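You operate a simulated robot arm through the tools that you are given. There is no shell and no other tool.

You are at the controls of a simulated robot arm. One attempt, no reset.

## Task
Bring the big reel down off its shaft.
Fine: wind the cradle up to LINE, free the latch, pull the shaft OUT, then wind back to DOWN.

Only the result counts: the job must be done as asked and must still hold three seconds after the hand-in. Knocking over, shifting, dropping, spilling or breaking anything else fails it.

## Robot
A 7-joint arm with a two-finger parallel gripper, fixed in place. Base frame: the origin is on the floor under the middle of its stand, x ahead of it, y to its left, z up. Lengths are in mm, angles in degrees, forces in N, time in s.
With the tool pointing down near the work surface it reaches from about 100 to 660 mm from the base axis. Its first joint turns from -166.0 to 166.0 degrees. Payload 1.57 kg.
The TCP is the grasp point between the finger pads, 30 mm short of the fingertips. In the tool frame z runs along the fingers and y along their closing line. The gripper opens to 80 mm. The fingers are 17 mm wide and 12 mm thick; the gripper's body (40 by 82 mm) begins 80 mm behind the TCP.
Orientation is that of the tool frame in the base frame, as a unit quaternion [x, y, z, w]. With the fingers straight down and closing along the base's y, the tool's x points along the base's -x, its y along +y and its z along -z.

## Interface
- The arm moves only by the tool play_rows. Its argument "moves" is one flat list of numbers, 6 for each row, row after row: the shift along the tool's x, y, z in mm, then the turn, a rotation vector about the tool's x, y, z in degrees. In form: [tx, ty, tz, rx, ry, rz, tx, ty, tz, rx, ry, rz, ...]. A call has 1 to 20 rows; each row shifts and turns the commanded pose from where the row before left it, along the tool's axes as they then stand. "gripper" is the finger opening in mm, from 0 to 80, set as the call begins (left out, the last holds). Rows are played at 5 a second. More than 50 mm and 8.6 degrees between two rows, or a gripper value outside its range, and nothing of the call is played. A pose out of reach is approached as far as the arm can. The call stops where the force on the tool passes 80 N (or 10 N more than at its start, if that is more) or the arm is blocked; 0.2 s more then pass. The fingers move at their own pace (about 72 mm/s each) and stop on an object; they squeeze with about 35 N. The grip force told is the motor's: it shows also when the fingers shut on nothing. Time passes only in rows, and 0.2 s behind the last, so rows that do not move let the fingers close. It gives the time, the measured TCP pose, the force on the tool (base axes), the opening and the grip force at its end, in the units of the frame above (readings bear some noise), with the torque about the TCP (base axes, N m) and any sound that the robot's microphone picked up.
- Cameras (640 x 400 px; columns grow to the right, rows downward): "scene" is fixed at [402.2, -649.2, 1341]; the picture's right is [0.96, -0.28, 0.00], its down [-0.12, -0.42, -0.90] and it looks along [0.25, 0.87, -0.43] (base axes); focal length 314 px, centre (320, 200). "wrist" rides on the gripper at [72, -7, -122] in the tool frame; the picture's right is [0.09, 1.00, 0.00], its down [-0.84, 0.08, -0.54] and it looks along [-0.54, 0.05, 0.84] (tool axes); focal length 238 px, centre (320, 200). There is no depth. A picture from a camera that has moved, and an enlarged one, comes with that camera's place and axes in the base frame and with its lens.
- capture(camera): a new picture of that camera. The clock stands still meanwhile.
- lift_body(by): slides the trunk up (or, below 0, down) by that many mm; the arm rides with it, the base frame stays. It gives what a move gives, with no picture.
- inspect(camera, box): a new picture of the part [left, top, right, bottom] of that camera's present view, enlarged. The clock stands still meanwhile.
- hand_in(): hands the job in; it is judged then, once.

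Nothing tells you positions but the pictures and the camera data. Unless the task says otherwise, let go and move clear before handing in.

The tools are called after "Call:" as a command line: name --argument value ..., lists and objects as JSON in quotes. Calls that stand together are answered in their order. play_rows: Moves the arm, as the interface text tells. Its arguments: {"type":"object","properties":{"moves":{"type":"array","items":{"type":"number"}},"gripper":{"type":"number"}},"required":["moves"]} The other tools are called the same way: lift_body (by) moves the trunk up or down; capture (camera) takes a picture; inspect (camera, box) takes an enlarged picture of a part of a camera's view; hand_in () hands the job in.

At the start:

```text
clock: 0.0
eef_pos: [483.2, 272.9, 1070.6]
tcp_rot: [0.0, 1.0, 0.001, 0.0]
contact_force: [-1.2, 0.5, -0.4]
wrist_torque: [0.03, 0.01, -0.02]
finger_gap: 79.8
gripper_force: 0.1
trunk travel left (down, up): [-50.0, 65.0]
```

scene: 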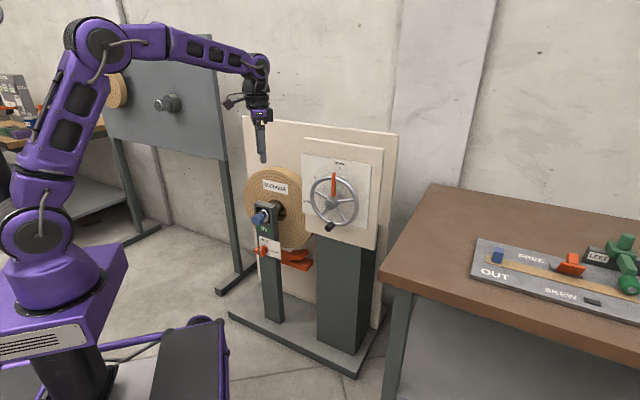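
wrist: 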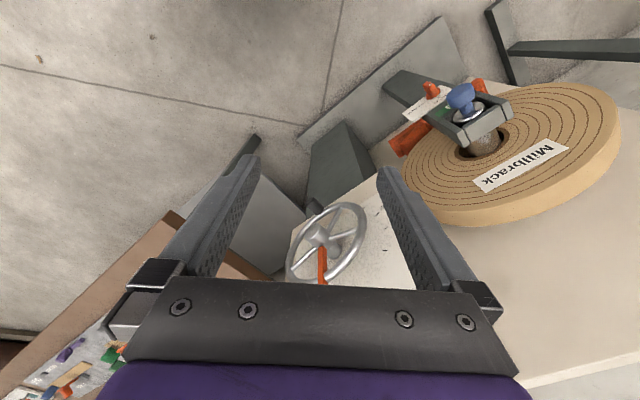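

I see a reel ("Millbrack") on a shaft in a stand, a handwheel to its right with a red pointer, a small latch plate under the shaft, and an orange cradle below. I'll look closer at the parts before moving.

Call:
inspect --camera "scene" --box '[220, 150, 320, 300]'

Call:
inspect --camera "scene" --box '[290, 130, 400, 250]'

Call:
inspect --camera "scene" --box '[450, 220, 640, 330]'

Call:
inspect --camera "wrist" --box '[370, 50, 640, 230]'

Call:
inspect --camera "wrist" --box '[250, 180, 420, 290]'

```text
2.67 times, centred on (270, 225) of scene
camera zoom: at [402.2, -649.2, 1341.0], right [0.96, -0.28, 0.0], down [-0.12, -0.42, -0.9], along [0.25, 0.87, -0.43], focal length 837 px, centre (453, 133)
```

zoom: 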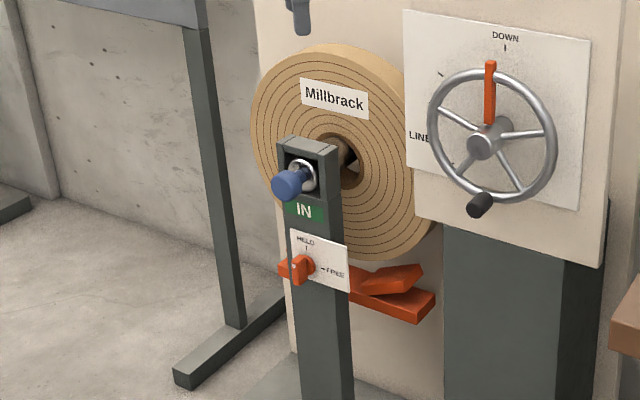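

```text
3.33 times, centred on (345, 190) of scene
camera zoom: at [402.2, -649.2, 1341.0], right [0.96, -0.28, 0.0], down [-0.12, -0.42, -0.9], along [0.25, 0.87, -0.43], focal length 1047 px, centre (237, 233)
```

zoom: 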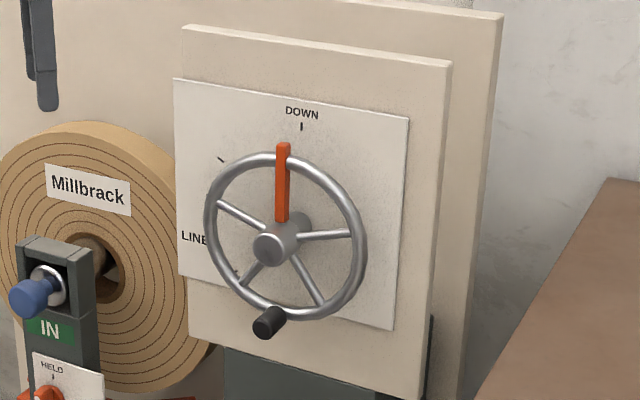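

```text
3.37 times, centred on (545, 275) of scene
camera zoom: at [402.2, -649.2, 1341.0], right [0.96, -0.28, 0.0], down [-0.12, -0.42, -0.9], along [0.25, 0.87, -0.43], focal length 1058 px, centre (-438, -53)
```

zoom: 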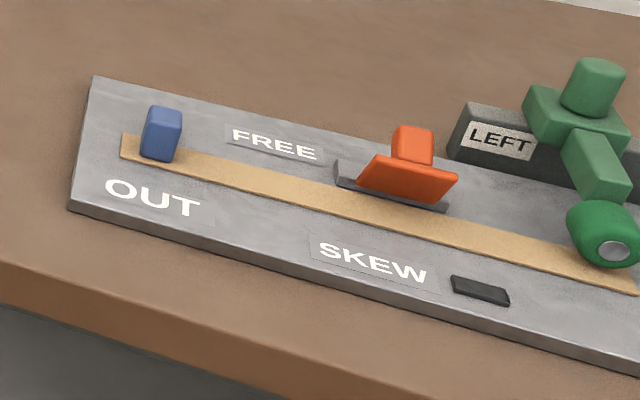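

```text
2.22 times, centred on (505, 140) of wrist
camera zoom: at [412.0, 265.5, 1193.7], right [-0.09, 1.0, 0.0], down [0.84, 0.08, 0.54], along [0.54, 0.05, -0.84], focal length 530 px, centre (-91, 333)
```

zoom: 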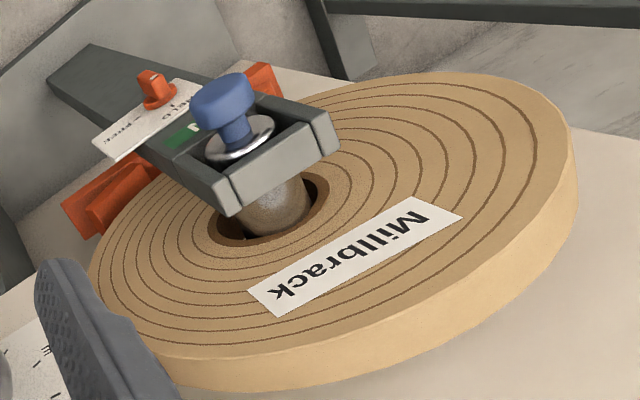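

```text
3.64 times, centred on (335, 235) of wrist
camera zoom: at [412.0, 265.5, 1193.7], right [-0.09, 1.0, 0.0], down [0.84, 0.08, 0.54], along [0.54, 0.05, -0.84], focal length 867 px, centre (266, 73)
```

zoom: 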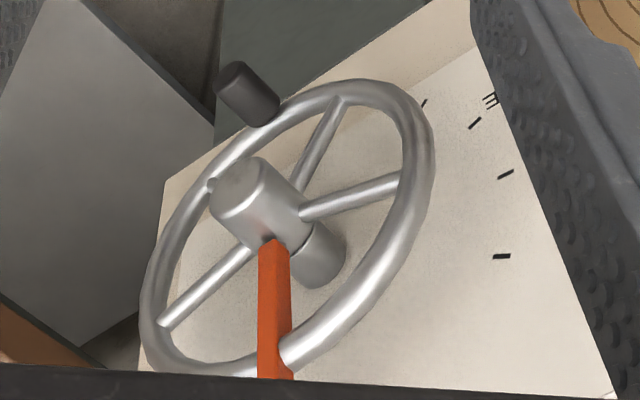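

The stand faces diagonally toward the robot (normal roughly (-0.69,-0.72)), with the wheel hub near (709,278,855) and the blue shaft knob near (468,545,690). I'll back off and turn the tool for a frontal look first.

Call:
play_rows --moves '[14, -12, 45, 0, 0, 0, 14, -12, 45, 0, 0, 0, 14, -12, 45, 0, 0, 0, 14, -12, 45, 0, 0, 0, 14, -12, 45, 0, 0, 0, 14, -12, 45, 0, 0, 0, 0, 0, 0, 0, 0, -7.67, 0, 0, 0, 0, 0, -7.67, 0, 0, 0, 0, 0, -7.67, 0, 0, 0, 0, 0, -7.67, 0, 0, 0, 0, 0, -7.67, 0, 0, 0, 0, 0, -7.67, 0, 0, 0, 0, -7.5, 0, 0, 0, 0, 0, -7.5, 0, 0, 0, 0, 0, -7.5, 0, 0, 0, 0, 0, -7.5, 0, 0, 0, 0, 0, -7.5, 0, 0, 0, 0, 0, -7.5, 0]'

Call:
capture --camera "wrist"

Call:
capture --camera "scene"

```text
clock: 3.8
eef_pos: [399.7, 200.5, 801.6]
tcp_rot: [-0.362, 0.85, 0.15, 0.353]
contact_force: [0.4, 0.4, 0.8]
wrist_torque: [0.01, -0.05, -0.03]
finger_gap: 80.0
gripper_force: 0.1
trunk travel left (down, up): [-50.0, 65.0]
```

```text
taken
camera wrist: at [309.5, 96.8, 837.1], right [-0.76, 0.64, -0.07], down [0.09, 0.2, 0.98], along [0.64, 0.74, -0.21], focal length 238 px, centre (320, 200)
```

wrist: 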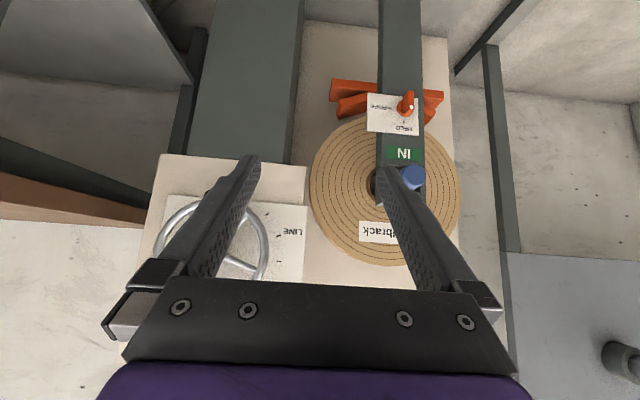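

```text
taken
```

scene: 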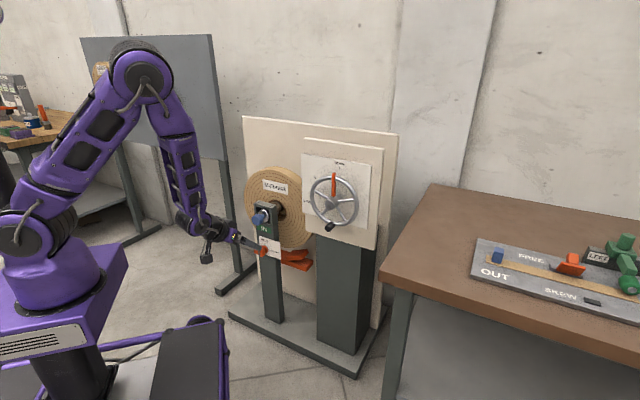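

The frontal view (upside down in the picture) shows wheel, reel, latch and shaft clearly. I'll enlarge it to pin down positions.

Call:
inspect --camera "wrist" --box '[300, 60, 480, 270]'

Call:
inspect --camera "wrist" --box '[140, 150, 320, 290]'

Call:
inspect --camera "scene" --box '[235, 160, 325, 280]'

```text
1.90 times, centred on (390, 165) of wrist
camera zoom: at [309.5, 96.8, 837.1], right [-0.76, 0.64, -0.07], down [0.09, 0.2, 0.98], along [0.64, 0.74, -0.21], focal length 454 px, centre (187, 267)
```

zoom: 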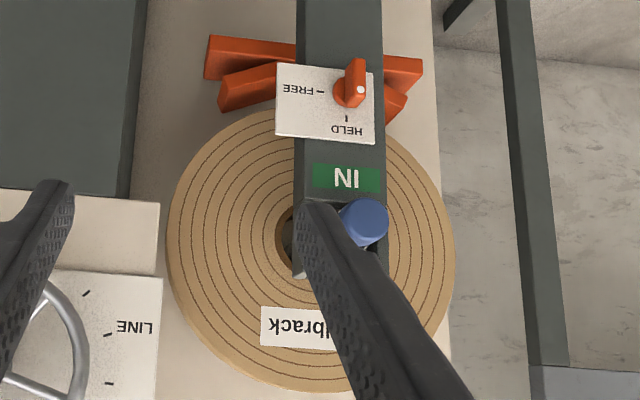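

```text
2.86 times, centred on (230, 220) of wrist
camera zoom: at [309.5, 96.8, 837.1], right [-0.76, 0.64, -0.07], down [0.09, 0.2, 0.98], along [0.64, 0.74, -0.21], focal length 681 px, centre (577, 143)
```

zoom: 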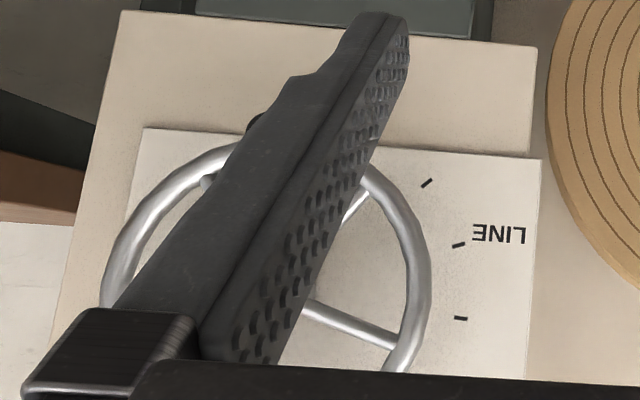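

```text
3.33 times, centred on (280, 220) of scene
camera zoom: at [402.2, -649.2, 1341.0], right [0.96, -0.28, 0.0], down [-0.12, -0.42, -0.9], along [0.25, 0.87, -0.43], focal length 1047 px, centre (453, 133)
```

zoom: 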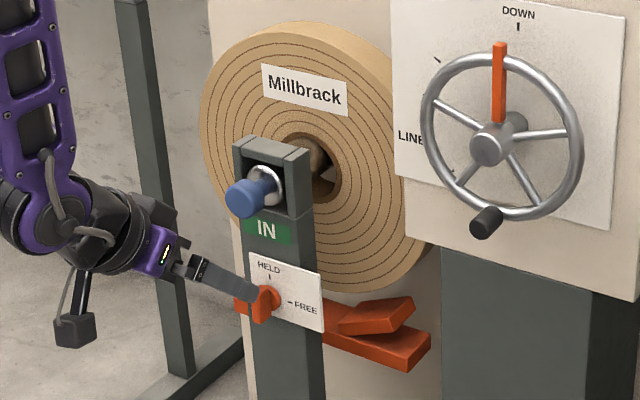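

The panel normal works out to a 45° yaw, with the wheel rim centre at about (731,293,856), a radius of about 88, and the black crank handle at the bottom protruding toward me. I'll level the tool to horizontal and line up in front of the handle.

Call:
play_rows --moves '[0, 0, 0, 0, -7.5, 0, 0, 0, 0, 0, -7.5, 0, 0, 0, 0, 0, -7.5, 0, 0, 0, 0, 0, -7.5, 0, 0, 0, 0, 0, -7.5, 0, 0, 0, 0, 0, -7.5, 0, 0, 0, 0, 1.1, 0, 0, 7, -42, 0, 0, 0, 0, 8, -42, 0, 0, 0, 0, 8, -42, 0, 0, 0, 0, 8, -42, 0, 0, 0, 0, 0, 0, 40, 0, 0, 0, 0, 0, 40, 0, 0, 0, 0, 0, 40, 0, 0, 0]'

Call:
capture --camera "wrist"

Call:
capture --camera "scene"

```text
clock: 6.8
eef_pos: [601.6, 167.9, 770.7]
tcp_rot: [-0.271, 0.653, 0.271, 0.653]
contact_force: [-0.4, -0.1, -0.2]
wrist_torque: [0.0, 0.01, -0.04]
finger_gap: 80.2
gripper_force: 0.0
trunk travel left (down, up): [-50.0, 65.0]
```

```text
taken
camera wrist: at [521.3, 76.0, 698.7], right [-0.7, 0.7, -0.09], down [-0.44, -0.33, 0.84], along [0.56, 0.63, 0.54], focal length 238 px, centre (320, 200)
```

wrist: 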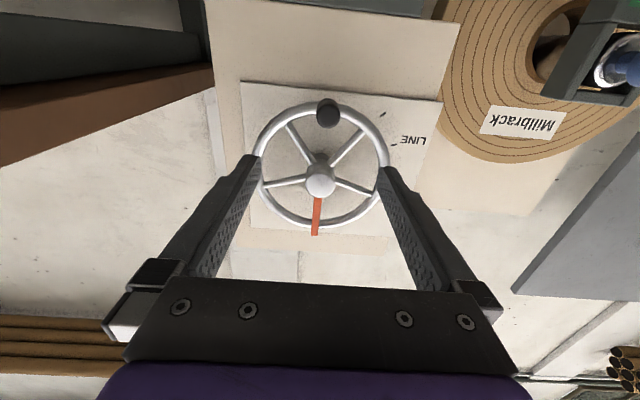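

```text
taken
```

scene: 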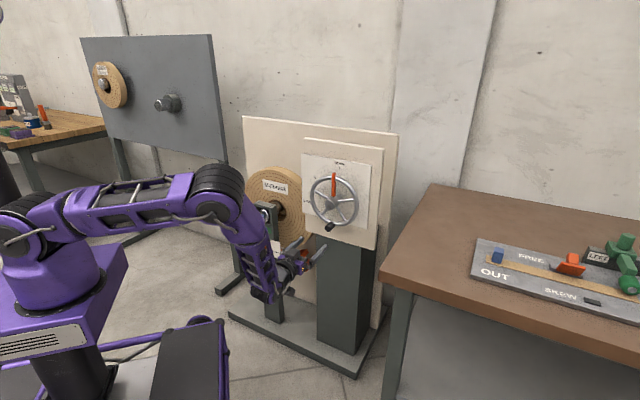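

The handle, hub and pointer are now in direct view. I'll enlarge to measure the handle and the tick marks precisely.

Call:
inspect --camera "wrist" --box '[230, 80, 450, 250]'

Call:
inspect --camera "scene" --box '[240, 140, 390, 260]'

```text
2.35 times, centred on (340, 165) of wrist
camera zoom: at [521.3, 76.0, 698.7], right [-0.7, 0.7, -0.09], down [-0.44, -0.33, 0.84], along [0.56, 0.63, 0.54], focal length 561 px, centre (273, 282)
```

zoom: 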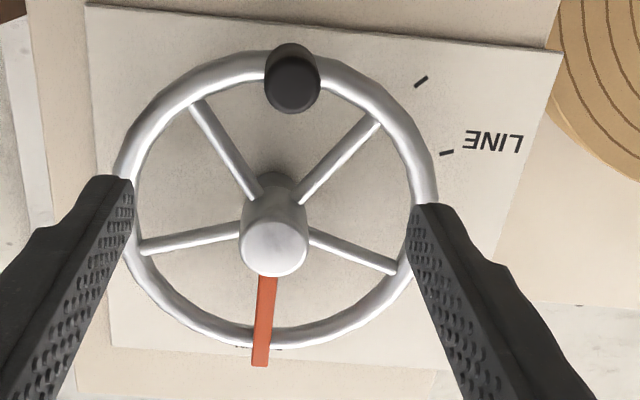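

```text
3.33 times, centred on (315, 200) of scene
camera zoom: at [402.2, -649.2, 1341.0], right [0.96, -0.28, 0.0], down [-0.12, -0.42, -0.9], along [0.25, 0.87, -0.43], focal length 1047 px, centre (337, 200)
```

zoom: 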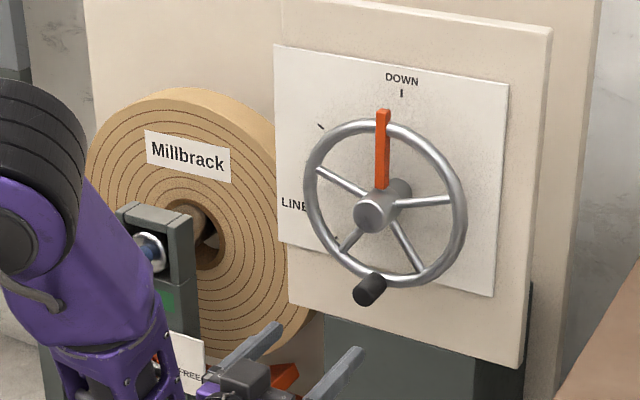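

Handle front end is about (h 300, i 689, z 762) in the panel frame; I'll align and approach to 20 mm short, then check.

Call:
play_rows --moves '[4, 3, 30, 0, 0, 0, 4.7, 3.4, 30, 0, 0, 0, 0, 0, 30, 0, 0, 0]'

Call:
capture --camera "wrist"

Call:
inspect --camera "scene" --box '[240, 140, 390, 290]'

```text
clock: 7.6
eef_pos: [661.4, 234.3, 761.9]
tcp_rot: [-0.27, 0.653, 0.271, 0.653]
contact_force: [-0.3, -0.9, 0.2]
wrist_torque: [0.0, 0.01, 0.01]
finger_gap: 79.7
gripper_force: 0.0
trunk travel left (down, up): [-50.0, 65.0]
```

```text
taken
camera wrist: at [580.7, 144.0, 690.4], right [-0.7, 0.7, -0.09], down [-0.44, -0.33, 0.84], along [0.56, 0.63, 0.54], focal length 238 px, centre (320, 200)
```

wrist: 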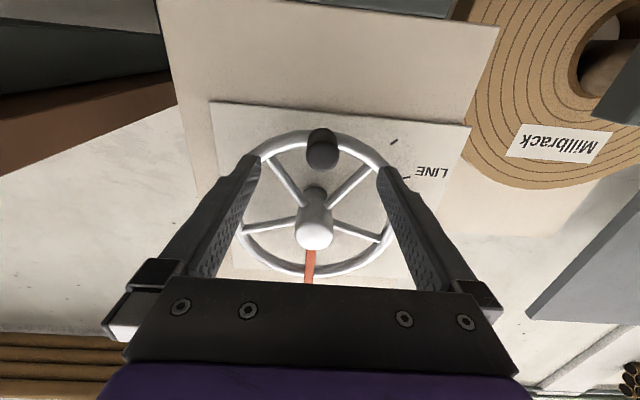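

```text
2.67 times, centred on (315, 215) of scene
camera zoom: at [402.2, -649.2, 1341.0], right [0.96, -0.28, 0.0], down [-0.12, -0.42, -0.9], along [0.25, 0.87, -0.43], focal length 837 px, centre (333, 160)
```

zoom: 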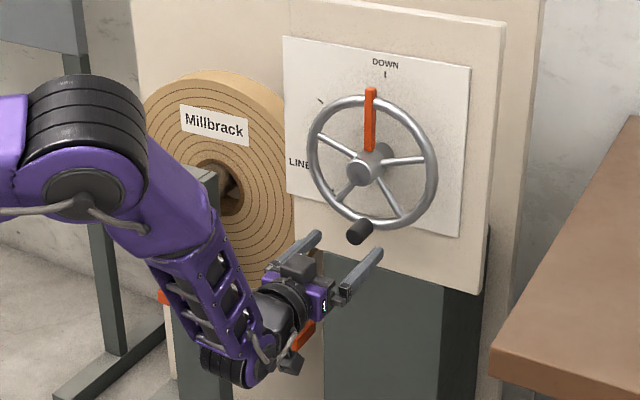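

Handle stays centred between the fingers; I'll advance over it and close.

Call:
play_rows --moves '[0, 1.5, 20, 0, 0, 0, 0, 0, 20, 0, 0, 0, 0, 0, 18, 0, 0, 0]'

Call:
capture --camera "wrist"

Call:
inspect --camera "scene" --box '[270, 140, 390, 260]'

```text
clock: 8.4
eef_pos: [699.1, 274.1, 761.7]
tcp_rot: [-0.271, 0.653, 0.27, 0.654]
contact_force: [-39.9, -31.0, 10.2]
wrist_torque: [0.32, -0.5, 1.18]
finger_gap: 79.9
gripper_force: 0.0
trunk travel left (down, up): [-50.0, 65.0]
```

```text
taken
camera wrist: at [617.9, 182.5, 689.8], right [-0.7, 0.7, -0.09], down [-0.44, -0.33, 0.84], along [0.56, 0.63, 0.54], focal length 238 px, centre (320, 200)
```

wrist: 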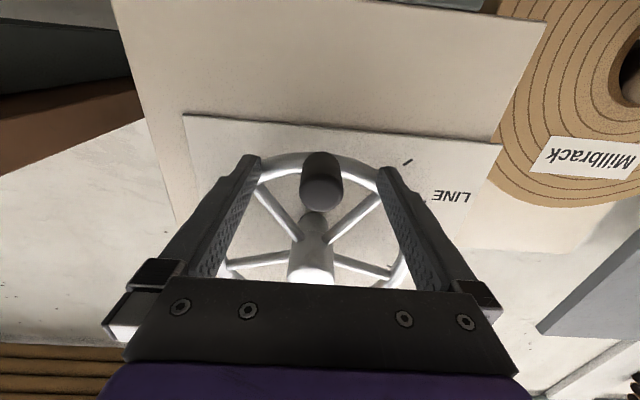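

```text
3.33 times, centred on (330, 200) of scene
camera zoom: at [402.2, -649.2, 1341.0], right [0.96, -0.28, 0.0], down [-0.12, -0.42, -0.9], along [0.25, 0.87, -0.43], focal length 1047 px, centre (287, 200)
```

zoom: 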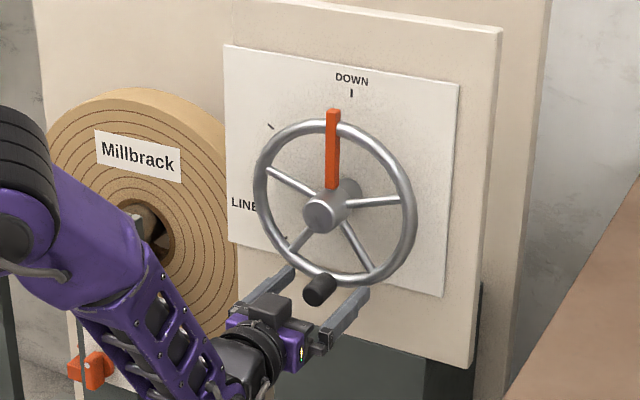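

Fingertips touched the rim at i≈718. I'll back off 4 mm and close on the handle.

Call:
play_rows --moves '[0, 0, -5, 0, 0, 0, 0, 0, 0, 0, 0, 0]'

Call:
play_rows --moves '[0, 0, 0, 0, 0, 0, 0, 0, 0, 0, 0, 0, 0, 0, 0, 0, 0, 0, 0, 0, 0, 0, 0, 0]' --gripper 0

Call:
capture --camera "wrist"

```text
clock: 9.0
eef_pos: [697.1, 274.4, 762.8]
tcp_rot: [-0.271, 0.652, 0.271, 0.654]
contact_force: [0.1, 0.4, -0.5]
wrist_torque: [0.02, -0.02, 0.01]
finger_gap: 79.3
gripper_force: 0.0
trunk travel left (down, up): [-50.0, 65.0]
```

```text
clock: 10.0
eef_pos: [696.0, 272.7, 762.8]
tcp_rot: [-0.27, 0.653, 0.271, 0.654]
contact_force: [3.3, 2.5, 2.5]
wrist_torque: [-0.09, 0.18, 0.7]
finger_gap: 26.0
gripper_force: 36.8
trunk travel left (down, up): [-50.0, 65.0]
```

```text
taken
camera wrist: at [617.0, 182.6, 690.1], right [-0.7, 0.7, -0.09], down [-0.44, -0.33, 0.84], along [0.56, 0.63, 0.54], focal length 238 px, centre (320, 200)
```

wrist: 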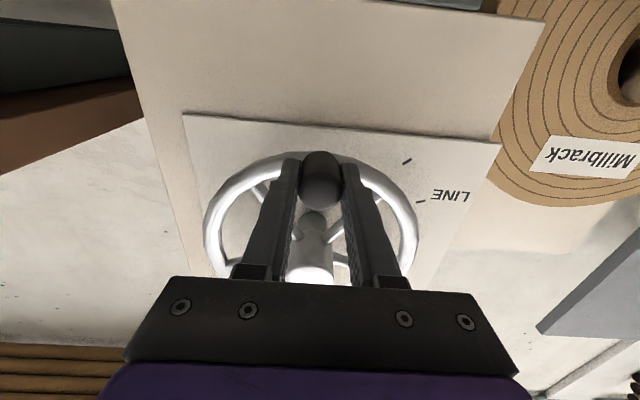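

The handle is gripped (26 mm). I'll wind counter-clockwise (handle from bottom toward the right, pointer toward LINE) in small steps, checking forces.

Call:
play_rows --moves '[-0.34, -7.84, 0, 0, 0, 0, -1.03, -7.79, 0, 0, 0, 0, -1.7, -7.66, 0, 0, 0, 0, -2.36, -7.49, 0, 0, 0, 0]'

Call:
inspect --camera "scene" --box '[240, 140, 390, 290]'

Call:
capture --camera "wrist"

```text
clock: 10.8
eef_pos: [698.1, 273.3, 761.5]
tcp_rot: [-0.278, 0.65, 0.284, 0.648]
contact_force: [-30.2, -8.7, 11.1]
wrist_torque: [0.85, -1.05, -1.75]
finger_gap: 26.9
gripper_force: 37.9
trunk travel left (down, up): [-50.0, 65.0]
stopped in row 3: the force on the tool passed its limit at 85 N (the readings are from after the stop); the commanded pose is now the measured one
```

```text
2.67 times, centred on (315, 215) of scene
camera zoom: at [402.2, -649.2, 1341.0], right [0.96, -0.28, 0.0], down [-0.12, -0.42, -0.9], along [0.25, 0.87, -0.43], focal length 837 px, centre (333, 160)
```

zoom: 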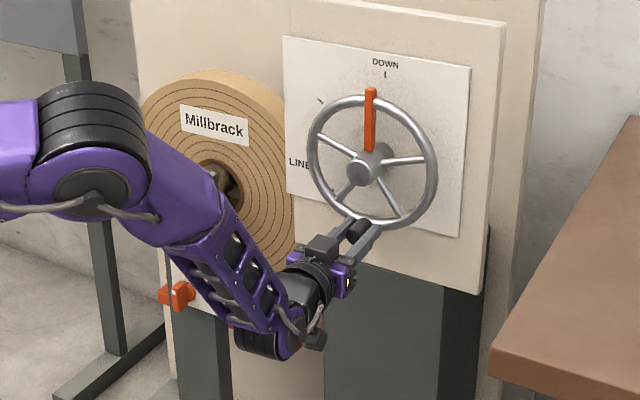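

```text
taken
camera wrist: at [619.8, 180.1, 690.0], right [-0.73, 0.68, -0.09], down [-0.42, -0.35, 0.84], along [0.54, 0.64, 0.54], focal length 238 px, centre (320, 200)
```

wrist: 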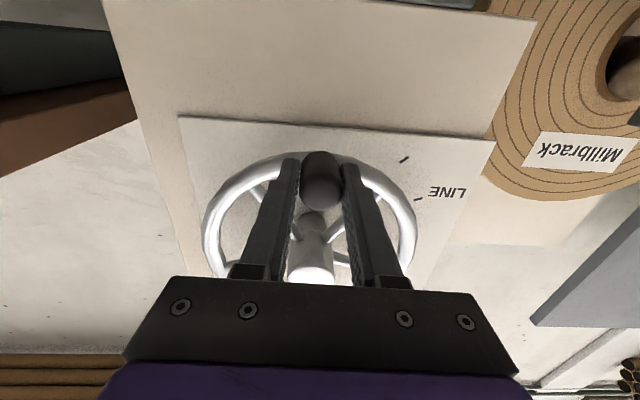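

The wheel did not move counter-clockwise (hard stop at DOWN). I'll straighten the tool and try the clockwise direction gently.

Call:
play_rows --moves '[0, 0, -1.5, 1.8, 0, 0, -0.34, 7.84, 0, 0, 0, 0, -1.03, 7.79, 0, 0, 0, 0]'

Call:
inspect --camera "scene" --box '[240, 140, 390, 290]'

```text
clock: 11.6
eef_pos: [687.9, 281.9, 761.1]
tcp_rot: [-0.268, 0.656, 0.271, 0.651]
contact_force: [11.2, 3.0, 6.3]
wrist_torque: [0.14, -0.12, 0.73]
finger_gap: 25.5
gripper_force: 36.7
trunk travel left (down, up): [-50.0, 65.0]
```

```text
2.67 times, centred on (315, 215) of scene
camera zoom: at [402.2, -649.2, 1341.0], right [0.96, -0.28, 0.0], down [-0.12, -0.42, -0.9], along [0.25, 0.87, -0.43], focal length 837 px, centre (333, 160)
```

zoom: 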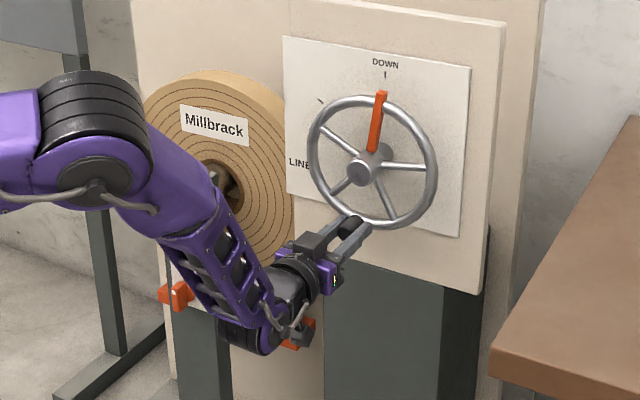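

Clockwise turns freely with little force. I'll continue the arc in steps.

Call:
play_rows --moves '[-2.12, 9.18, 0, 0, 0, 0, -3.06, 8.9, 0, 0, 0, 0, -3.98, 8.54, 0, 0, 0, 0, -4.86, 8.08, 0, 0, 0, 0]'

Call:
inspect --camera "scene" --box '[240, 140, 390, 290]'

```text
clock: 12.6
eef_pos: [663.0, 306.1, 772.2]
tcp_rot: [-0.268, 0.658, 0.271, 0.649]
contact_force: [6.5, -7.3, -5.6]
wrist_torque: [0.17, 0.55, 0.63]
finger_gap: 25.4
gripper_force: 36.7
trunk travel left (down, up): [-50.0, 65.0]
```

```text
2.67 times, centred on (315, 215) of scene
camera zoom: at [402.2, -649.2, 1341.0], right [0.96, -0.28, 0.0], down [-0.12, -0.42, -0.9], along [0.25, 0.87, -0.43], focal length 837 px, centre (333, 160)
```

zoom: 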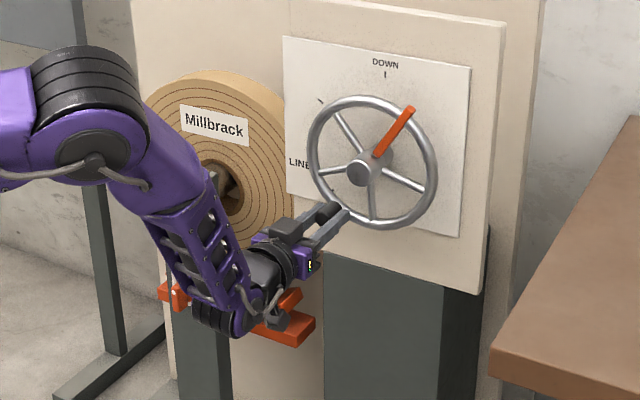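

Call:
play_rows --moves '[-5.67, 7.52, 0, 0, 0, 0, -6.42, 6.89, 0, 0, 0, 0, -7.11, 6.18, 0, 0, 0, 0, -7.72, 5.4, 0, 0, 0, 0, -8.24, 4.57, 0, 0, 0, 0, -8.67, 3.68, 0, 0, 0, 0]'

Call:
inspect --camera "scene" --box '[240, 140, 390, 290]'

Call:
capture --camera "wrist"

```text
clock: 13.9
eef_pos: [638.9, 331.4, 819.3]
tcp_rot: [-0.268, 0.656, 0.272, 0.651]
contact_force: [-6.7, -6.9, -5.1]
wrist_torque: [-0.59, 0.41, 0.1]
finger_gap: 24.3
gripper_force: 36.8
trunk travel left (down, up): [-50.0, 65.0]
```

```text
2.67 times, centred on (315, 215) of scene
camera zoom: at [402.2, -649.2, 1341.0], right [0.96, -0.28, 0.0], down [-0.12, -0.42, -0.9], along [0.25, 0.87, -0.43], focal length 837 px, centre (333, 160)
```

zoom: 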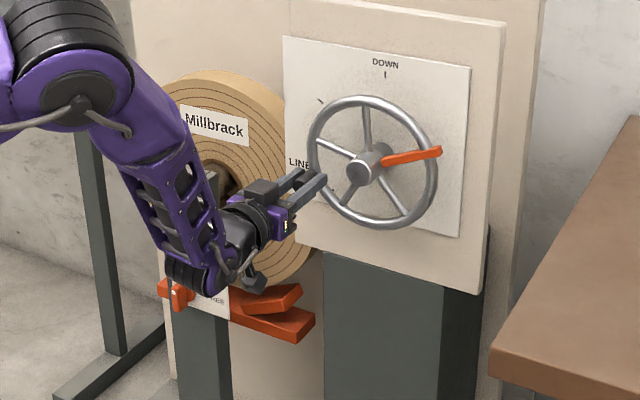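

```text
taken
camera wrist: at [557.7, 240.7, 747.6], right [-0.7, 0.7, -0.08], down [-0.43, -0.33, 0.84], along [0.56, 0.63, 0.54], focal length 238 px, centre (320, 200)
```

wrist: 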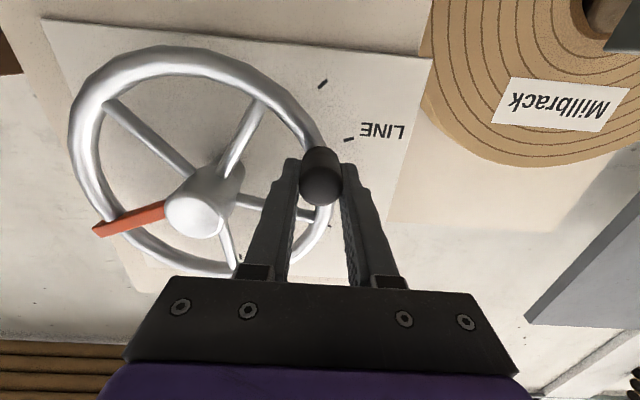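

Call:
play_rows --moves '[-9.01, 2.76, 0, 0, 0, 0, -9.24, 1.79, 0, 0, 0, 0, -9.39, 0.83, 0, 0, 0, 0, -9.42, -0.17, 0, 0, 0, 0, -9.35, -1.15, 0, 0, 0, 0, -9.18, -2.12, 0, 0, 0, 0, -8.9, -3.06, 0, 0, 0, 0]'

Call:
inspect --camera "scene" --box '[240, 140, 390, 290]'

Call:
capture --camera "wrist"

```text
clock: 15.6
eef_pos: [646.0, 323.1, 886.8]
tcp_rot: [-0.265, 0.655, 0.267, 0.655]
contact_force: [-6.9, -12.5, 4.9]
wrist_torque: [-0.05, 0.1, 0.08]
finger_gap: 0.0
gripper_force: 20.8
trunk travel left (down, up): [-50.0, 65.0]
```

```text
2.67 times, centred on (315, 215) of scene
camera zoom: at [402.2, -649.2, 1341.0], right [0.96, -0.28, 0.0], down [-0.12, -0.42, -0.9], along [0.25, 0.87, -0.43], focal length 837 px, centre (333, 160)
```

zoom: 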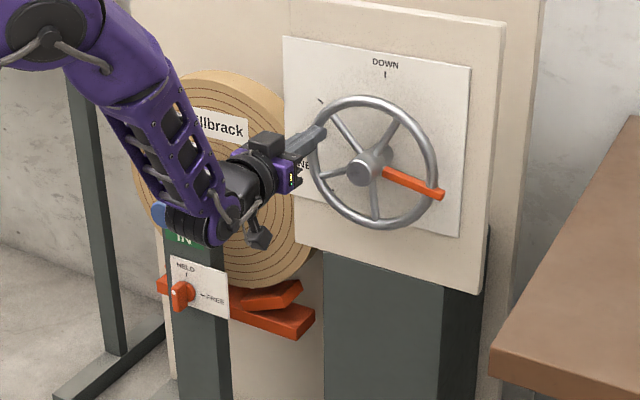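

```text
taken
camera wrist: at [565.1, 234.2, 815.3], right [-0.69, 0.72, -0.09], down [-0.44, -0.32, 0.84], along [0.57, 0.62, 0.54], focal length 238 px, centre (320, 200)
```

wrist: 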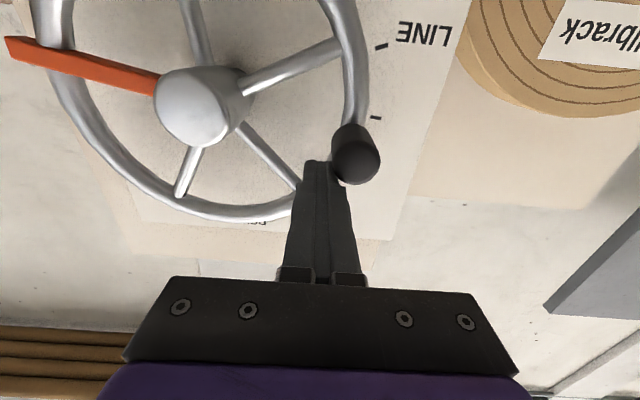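

The handle slipped sideways out of the grip on the vertical stretch (wheel stays at about 98° clockwise, which is fine). I'll back off, roll the tool so the fingers close along the handle's direction of travel, and regrip.

Call:
play_rows --moves '[0, 0, -23, 0, 0, 0, 0, 0, -22, 0, 0, 0]'

Call:
play_rows --moves '[11, 9, 0, 0, 0, 0, 11, 9, 0, 0, 0, 0, 0, 0, 0, 0, 0, -8.3, 0, 0, 0, 0, 0, -8.3, 0, 0, 0, 0, 0, -8.3, 0, 0, 0, 0, 0, -8.3, 0, 0, 0, 0, 0, -8.3, 0, 0, 0, 0, 0, -8.3, 0, 0, 0, 0, 0, -8.3, 0, 0, 0, 0, 0, -8.3, 0, 0, 0, 0, 0, -8.3]' --gripper 70

Call:
capture --camera "wrist"

Call:
capture --camera "scene"

```text
clock: 16.1
eef_pos: [609.3, 297.5, 882.6]
tcp_rot: [-0.268, 0.656, 0.27, 0.651]
contact_force: [0.4, 0.0, 0.5]
wrist_torque: [0.0, -0.04, -0.01]
finger_gap: 0.0
gripper_force: 20.9
trunk travel left (down, up): [-50.0, 65.0]
```

```text
clock: 18.6
eef_pos: [597.3, 310.6, 861.4]
tcp_rot: [-0.611, 0.359, -0.18, 0.682]
contact_force: [0.1, 0.8, 0.0]
wrist_torque: [0.01, -0.02, 0.01]
finger_gap: 70.1
gripper_force: 0.1
trunk travel left (down, up): [-50.0, 65.0]
```

```text
taken
camera wrist: at [561.5, 174.5, 849.8], right [-0.13, 0.12, -0.98], down [-0.97, 0.2, 0.15], along [0.22, 0.97, 0.09], focal length 238 px, centre (320, 200)
```

wrist: 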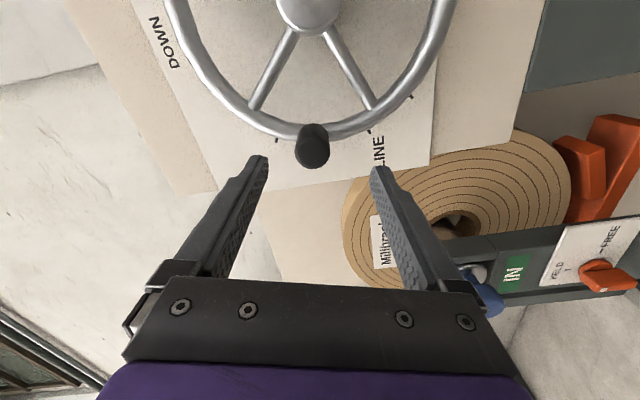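

```text
taken
```

scene: 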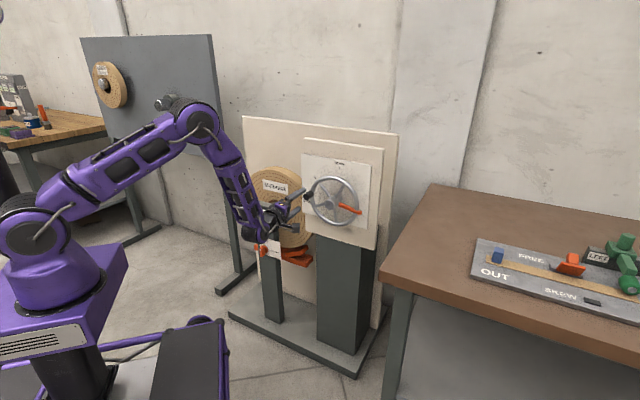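

Aligned with the handle; a small shift (h+7, z+4) then advance and close.

Call:
play_rows --moves '[5.7, -5.7, 0, 0, 0, 0, 0, 0, 21, 0, 0, 0, 0, 0, 21, 0, 0, 0]'

Call:
play_rows --moves '[0, 0, 0, 0, 0, 0, 0, 0, 0, 0, 0, 0, 0, 0, 0, 0, 0, 0]' --gripper 0

Call:
capture --camera "wrist"

```text
clock: 19.4
eef_pos: [633.0, 334.4, 865.4]
tcp_rot: [-0.611, 0.359, -0.179, 0.682]
contact_force: [0.8, 0.3, 0.5]
wrist_torque: [-0.01, -0.01, 0.0]
finger_gap: 69.8
gripper_force: 0.1
trunk travel left (down, up): [-50.0, 65.0]
```

```text
clock: 20.1
eef_pos: [632.7, 335.1, 865.5]
tcp_rot: [-0.611, 0.359, -0.179, 0.682]
contact_force: [3.3, 1.5, 1.0]
wrist_torque: [0.56, -0.58, -0.22]
finger_gap: 25.7
gripper_force: 37.1
trunk travel left (down, up): [-50.0, 65.0]
```

```text
taken
camera wrist: at [596.6, 198.8, 853.4], right [-0.13, 0.13, -0.98], down [-0.97, 0.2, 0.15], along [0.22, 0.97, 0.1], focal length 238 px, centre (320, 200)
```

wrist: 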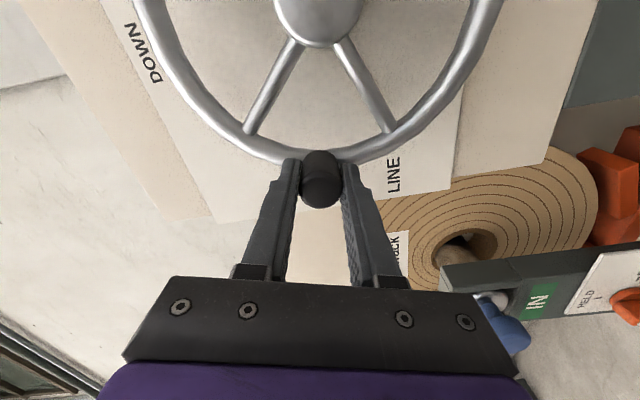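

Gripped again; now I wind with the tool rolling together with the wheel (6° per row).

Call:
play_rows --moves '[-0.66, -9.4, 0, 0, 0, 6, -0.66, -9.4, 0, 0, 0, 6, -0.66, -9.4, 0, 0, 0, 6, -0.66, -9.4, 0, 0, 0, 6, -0.66, -9.4, 0, 0, 0, 6]'

Call:
inspect --camera "scene" --box '[240, 140, 390, 290]'

```text
clock: 21.4
eef_pos: [646.1, 321.0, 908.7]
tcp_rot: [-0.497, 0.506, 0.004, 0.705]
contact_force: [-9.1, -4.4, -11.1]
wrist_torque: [0.02, 0.17, -1.03]
finger_gap: 25.6
gripper_force: 37.2
trunk travel left (down, up): [-50.0, 65.0]
```

```text
2.67 times, centred on (315, 215) of scene
camera zoom: at [402.2, -649.2, 1341.0], right [0.96, -0.28, 0.0], down [-0.12, -0.42, -0.9], along [0.25, 0.87, -0.43], focal length 837 px, centre (333, 160)
```

zoom: 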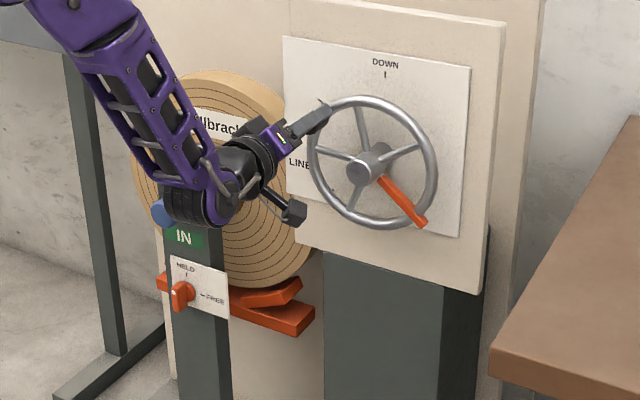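

Call:
play_rows --moves '[-0.66, -9.4, 0, 0, 0, 6, -0.66, -9.4, 0, 0, 0, 6, -0.66, -9.4, 0, 0, 0, 6, -0.66, -9.4, 0, 0, 0, 6, -0.66, -9.4, 0, 0, 0, 6]'

Call:
inspect --camera "scene" --box '[240, 140, 390, 290]'

```text
clock: 22.6
eef_pos: [670.4, 296.4, 935.5]
tcp_rot: [-0.351, 0.617, 0.187, 0.68]
contact_force: [-10.5, -2.1, -9.4]
wrist_torque: [-0.54, 0.47, 0.27]
finger_gap: 25.3
gripper_force: 36.7
trunk travel left (down, up): [-50.0, 65.0]
```

```text
2.67 times, centred on (315, 215) of scene
camera zoom: at [402.2, -649.2, 1341.0], right [0.96, -0.28, 0.0], down [-0.12, -0.42, -0.9], along [0.25, 0.87, -0.43], focal length 837 px, centre (333, 160)
```

zoom: 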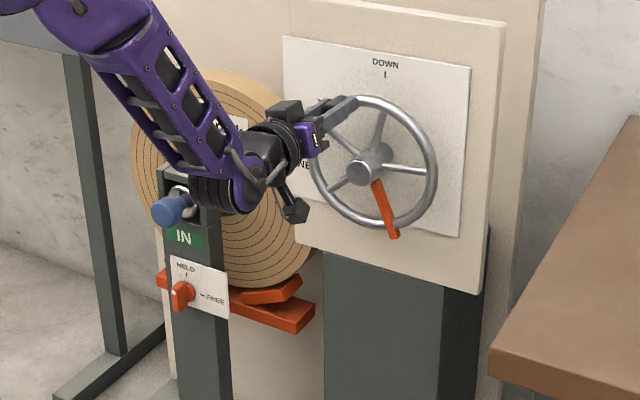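

Call:
play_rows --moves '[-0.66, -9.4, 0, 0, 0, 6, -0.66, -9.4, 0, 0, 0, 6, -0.66, -9.4, 0, 0, 0, 6, -0.66, -9.4, 0, 0, 0, 6, -0.66, -9.4, 0, 0, 0, 6]'

Call:
inspect --camera "scene" --box '[240, 140, 390, 290]'

```text
clock: 23.8
eef_pos: [702.4, 264.2, 941.9]
tcp_rot: [-0.178, 0.685, 0.357, 0.609]
contact_force: [-19.8, 2.2, -0.9]
wrist_torque: [0.14, -0.16, 0.95]
finger_gap: 25.4
gripper_force: 36.6
trunk travel left (down, up): [-50.0, 65.0]
```

```text
2.67 times, centred on (315, 215) of scene
camera zoom: at [402.2, -649.2, 1341.0], right [0.96, -0.28, 0.0], down [-0.12, -0.42, -0.9], along [0.25, 0.87, -0.43], focal length 837 px, centre (333, 160)
```

zoom: 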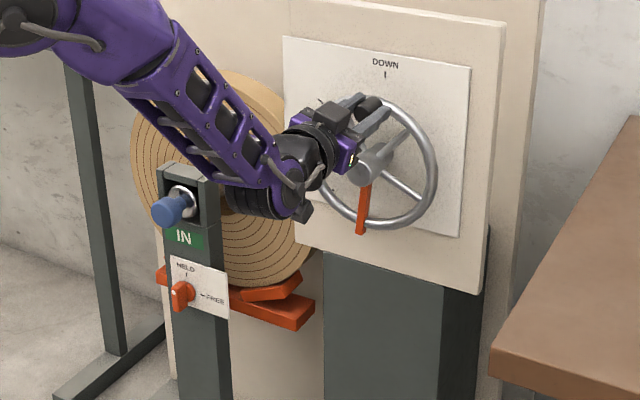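

Call:
play_rows --moves '[-0.66, -9.4, 0, 0, 0, 6, -0.66, -9.4, 0, 0, 0, 6, -0.66, -9.4, 0, 0, 0, 6, -0.66, -9.4, 0, 0, 0, 6, -0.66, -9.4, 0, 0, 0, 6]'

Call:
inspect --camera "scene" --box '[240, 140, 390, 290]'

Call:
capture --camera "wrist"

```text
clock: 24.9
eef_pos: [734.9, 233.1, 925.5]
tcp_rot: [0.006, 0.707, 0.502, 0.498]
contact_force: [-6.5, 8.3, 9.7]
wrist_torque: [0.45, -0.57, 0.45]
finger_gap: 25.0
gripper_force: 37.2
trunk travel left (down, up): [-50.0, 65.0]
```

```text
2.67 times, centred on (315, 215) of scene
camera zoom: at [402.2, -649.2, 1341.0], right [0.96, -0.28, 0.0], down [-0.12, -0.42, -0.9], along [0.25, 0.87, -0.43], focal length 837 px, centre (333, 160)
```

zoom: 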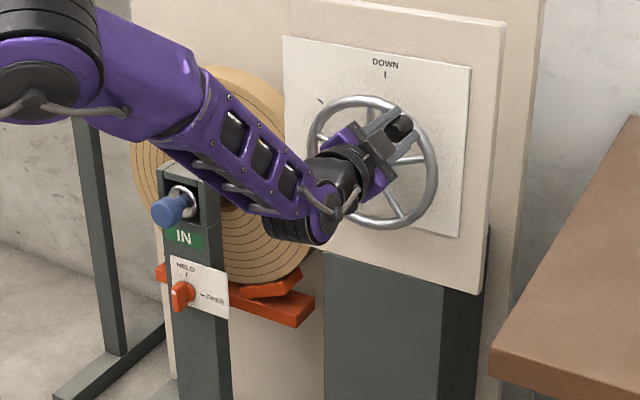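

```text
taken
camera wrist: at [615.8, 180.7, 870.7], right [-0.54, 0.54, 0.65], down [0.0, -0.77, 0.64], along [0.84, 0.34, 0.41], focal length 238 px, centre (320, 200)
```

wrist: 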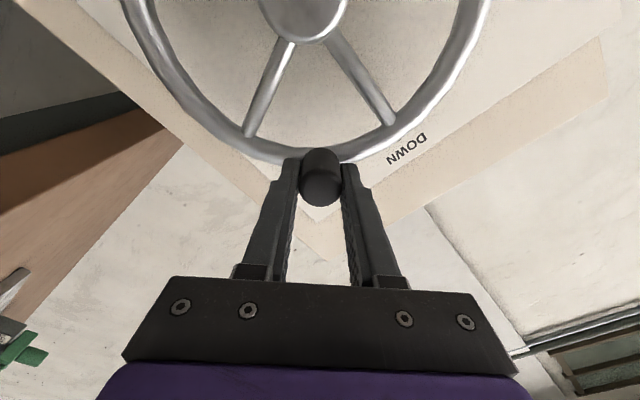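

Call:
play_rows --moves '[-0.66, -9.4, 0, 0, 0, 6, -0.66, -9.4, 0, 0, 0, 6, -0.66, -9.4, 0, 0, 0, 6, -0.66, -9.4, 0, 0, 0, 6]'

Call:
inspect --camera "scene" --box '[240, 140, 390, 290]'

Call:
capture --camera "wrist"

```text
clock: 25.9
eef_pos: [752.9, 215.5, 896.7]
tcp_rot: [0.153, 0.69, 0.595, 0.383]
contact_force: [25.1, 13.6, 20.3]
wrist_torque: [0.6, -0.33, -0.12]
finger_gap: 25.2
gripper_force: 36.9
trunk travel left (down, up): [-50.0, 65.0]
```

```text
2.67 times, centred on (315, 215) of scene
camera zoom: at [402.2, -649.2, 1341.0], right [0.96, -0.28, 0.0], down [-0.12, -0.42, -0.9], along [0.25, 0.87, -0.43], focal length 837 px, centre (333, 160)
```

zoom: 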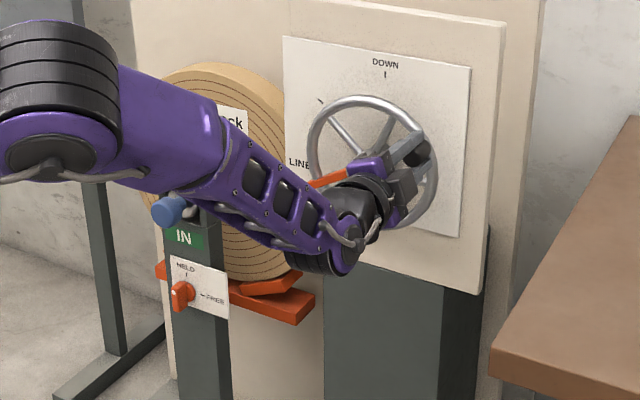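

```text
taken
camera wrist: at [620.6, 175.6, 865.5], right [-0.3, 0.3, 0.9], down [0.15, -0.92, 0.36], along [0.94, 0.24, 0.24], focal length 238 px, centre (320, 200)
```

wrist: 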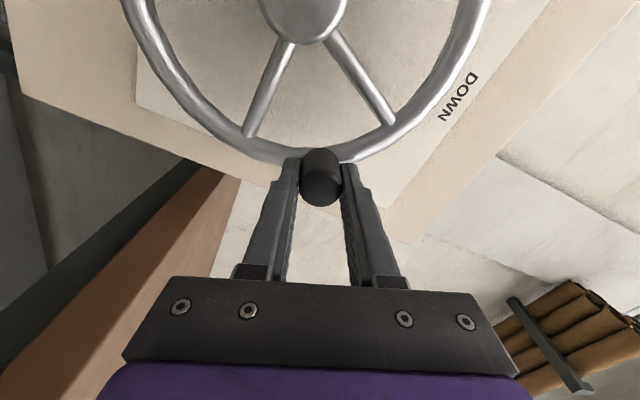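

Near LINE now and the load is rising a bit, as expected. Two finer steps to about 248.5°.

Call:
play_rows --moves '[-0.48, -5.08, 0, 0, 0, 3.25, -0.48, -5.08, 0, 0, 0, 3.25, 0, 0, 0, 0, 0, 0]'

Call:
inspect --camera "scene" --box '[240, 140, 390, 290]'

```text
clock: 26.8
eef_pos: [755.1, 211.5, 888.5]
tcp_rot: [0.191, 0.68, 0.615, 0.35]
contact_force: [19.5, 3.9, 25.6]
wrist_torque: [-0.01, 0.68, -0.24]
finger_gap: 25.3
gripper_force: 37.3
trunk travel left (down, up): [-50.0, 65.0]
```

```text
2.67 times, centred on (315, 215) of scene
camera zoom: at [402.2, -649.2, 1341.0], right [0.96, -0.28, 0.0], down [-0.12, -0.42, -0.9], along [0.25, 0.87, -0.43], focal length 837 px, centre (333, 160)
```

zoom: 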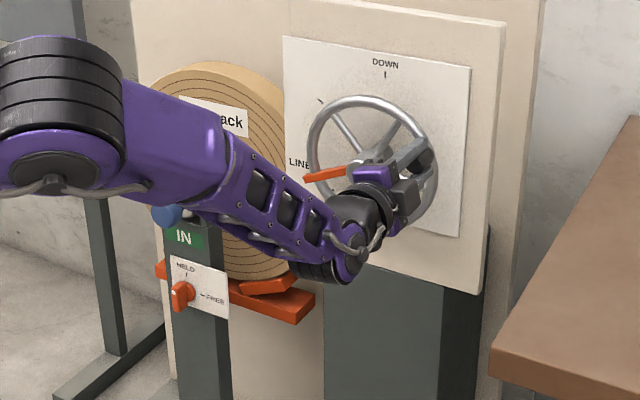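

Measured ≈247–248°, matching LINE closely. I'll release, back off, and check the pointer against the LINE tick.

Call:
play_rows --moves '[0, 0, 0, 0, 0, 0, 0, 0, 0, 0, 0, 0]' --gripper 60

Call:
play_rows --moves '[0, 0, -25, 0, 0, 0, 0, 0, -25, 0, 0, 0, 0, 0, -40, 0, 0, 0]'

Call:
capture --camera "wrist"

Call:
inspect --camera "scene" --box '[240, 140, 390, 290]'

```text
clock: 27.4
eef_pos: [752.0, 212.6, 881.8]
tcp_rot: [0.192, 0.683, 0.613, 0.346]
contact_force: [0.1, 0.0, 0.0]
wrist_torque: [0.0, -0.03, -0.03]
finger_gap: 59.8
gripper_force: 0.0
trunk travel left (down, up): [-50.0, 65.0]
```

```text
clock: 28.1
eef_pos: [688.9, 149.9, 884.0]
tcp_rot: [0.192, 0.683, 0.614, 0.346]
contact_force: [-0.2, -0.1, -0.6]
wrist_torque: [0.01, 0.02, 0.01]
finger_gap: 60.1
gripper_force: 0.0
trunk travel left (down, up): [-50.0, 65.0]
```

```text
taken
camera wrist: at [555.8, 112.0, 862.0], right [-0.23, 0.23, 0.95], down [0.18, -0.94, 0.28], along [0.96, 0.23, 0.17], focal length 238 px, centre (320, 200)
```

wrist: 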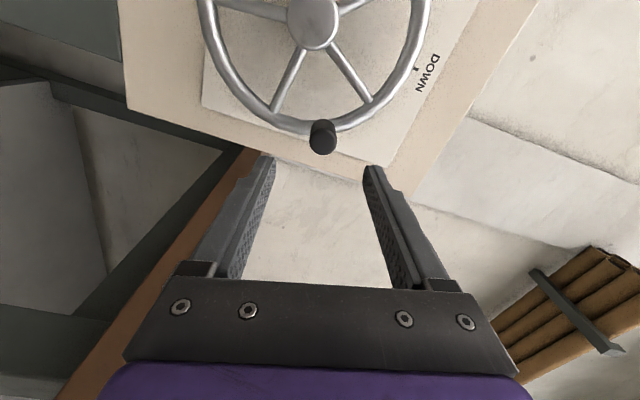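

```text
2.67 times, centred on (315, 215) of scene
camera zoom: at [402.2, -649.2, 1341.0], right [0.96, -0.28, 0.0], down [-0.12, -0.42, -0.9], along [0.25, 0.87, -0.43], focal length 837 px, centre (333, 160)
```

zoom: 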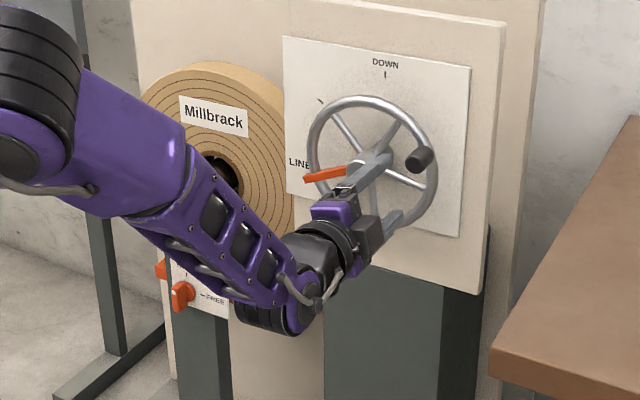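

The wheel held after release. I'll put the wrist camera on the wheel's axis so the pointer and LINE tick can be compared without parallax.

Call:
play_rows --moves '[38.1, 4.9, 2, 0, 0, 0, 38.1, 4.9, 2, 0, 0, 0, 38.1, 4.9, 2, 0, 0, 0, 38.1, 4.9, 2, 0, 0, 0, 0, 0, 0, 0, 0, -8.5, 0, 0, 0, 0, 0, -8.5, 0, 0, 0, 0, 0, -8.5, 0, 0, 0, 0, 0, -8.5, 0, 0, 0, 0, 0, -8.5, 0, 0, 0, 0, 0, -8.5, 0, 0, 0, 0, 0, -8.5, 0, 0, 0, 0, 0, -8.5, 0, 0, 0, 0, 0, -8.5, 0, 0, 0, 0, 0, -8.5, 0, 0, 0, 0, 0, -8.5, 0, 0, 0, 0, 0, -8.5, 0, 0, 0, 0, 0, -8.5, 0, 0, 0, 0, 0, -8.5, 0, 0, 0, 0, 0, -8.5, 0, 0, 0, 0, 0, -8.5]'

Call:
play_rows --moves '[0, 0, 0, 0, 0, -7.25, 0, 0, 0, 0, 0, -7.25]' --gripper 80

Call:
capture --camera "wrist"

Call:
inspect --camera "scene" --box '[240, 140, 390, 290]'

```text
clock: 32.4
eef_pos: [588.8, 262.6, 867.3]
tcp_rot: [-0.562, 0.433, -0.092, 0.699]
contact_force: [0.1, -0.7, 0.6]
wrist_torque: [0.0, 0.01, 0.01]
finger_gap: 60.2
gripper_force: 0.1
trunk travel left (down, up): [-50.0, 65.0]
```

```text
clock: 33.0
eef_pos: [587.5, 263.3, 867.1]
tcp_rot: [-0.612, 0.358, -0.179, 0.682]
contact_force: [-0.3, -0.5, -0.6]
wrist_torque: [-0.02, 0.01, -0.02]
finger_gap: 79.9
gripper_force: 0.0
trunk travel left (down, up): [-50.0, 65.0]
```

```text
taken
camera wrist: at [552.0, 127.2, 855.0], right [-0.13, 0.12, -0.98], down [-0.97, 0.2, 0.15], along [0.22, 0.97, 0.09], focal length 238 px, centre (320, 200)
```

wrist: 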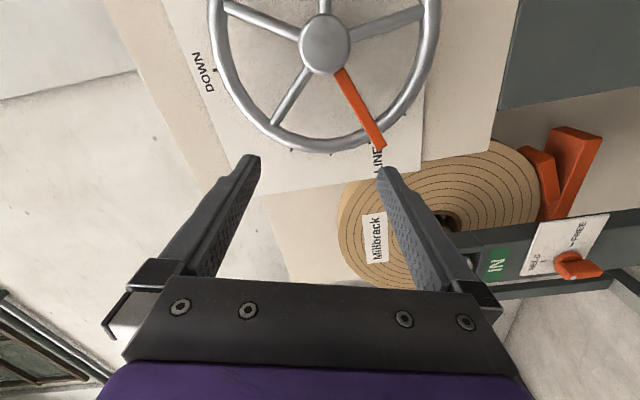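

```text
2.67 times, centred on (315, 215) of scene
camera zoom: at [402.2, -649.2, 1341.0], right [0.96, -0.28, 0.0], down [-0.12, -0.42, -0.9], along [0.25, 0.87, -0.43], focal length 837 px, centre (333, 160)
```

zoom: 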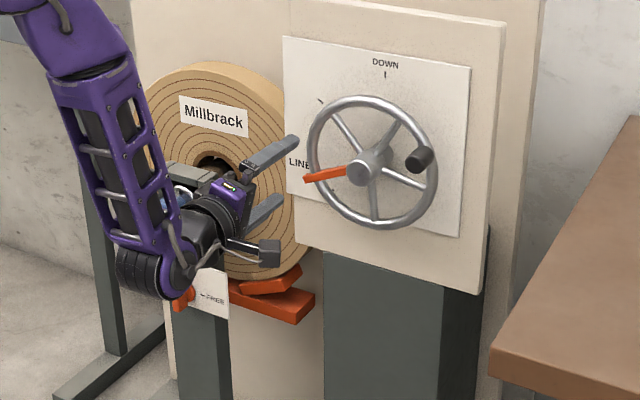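

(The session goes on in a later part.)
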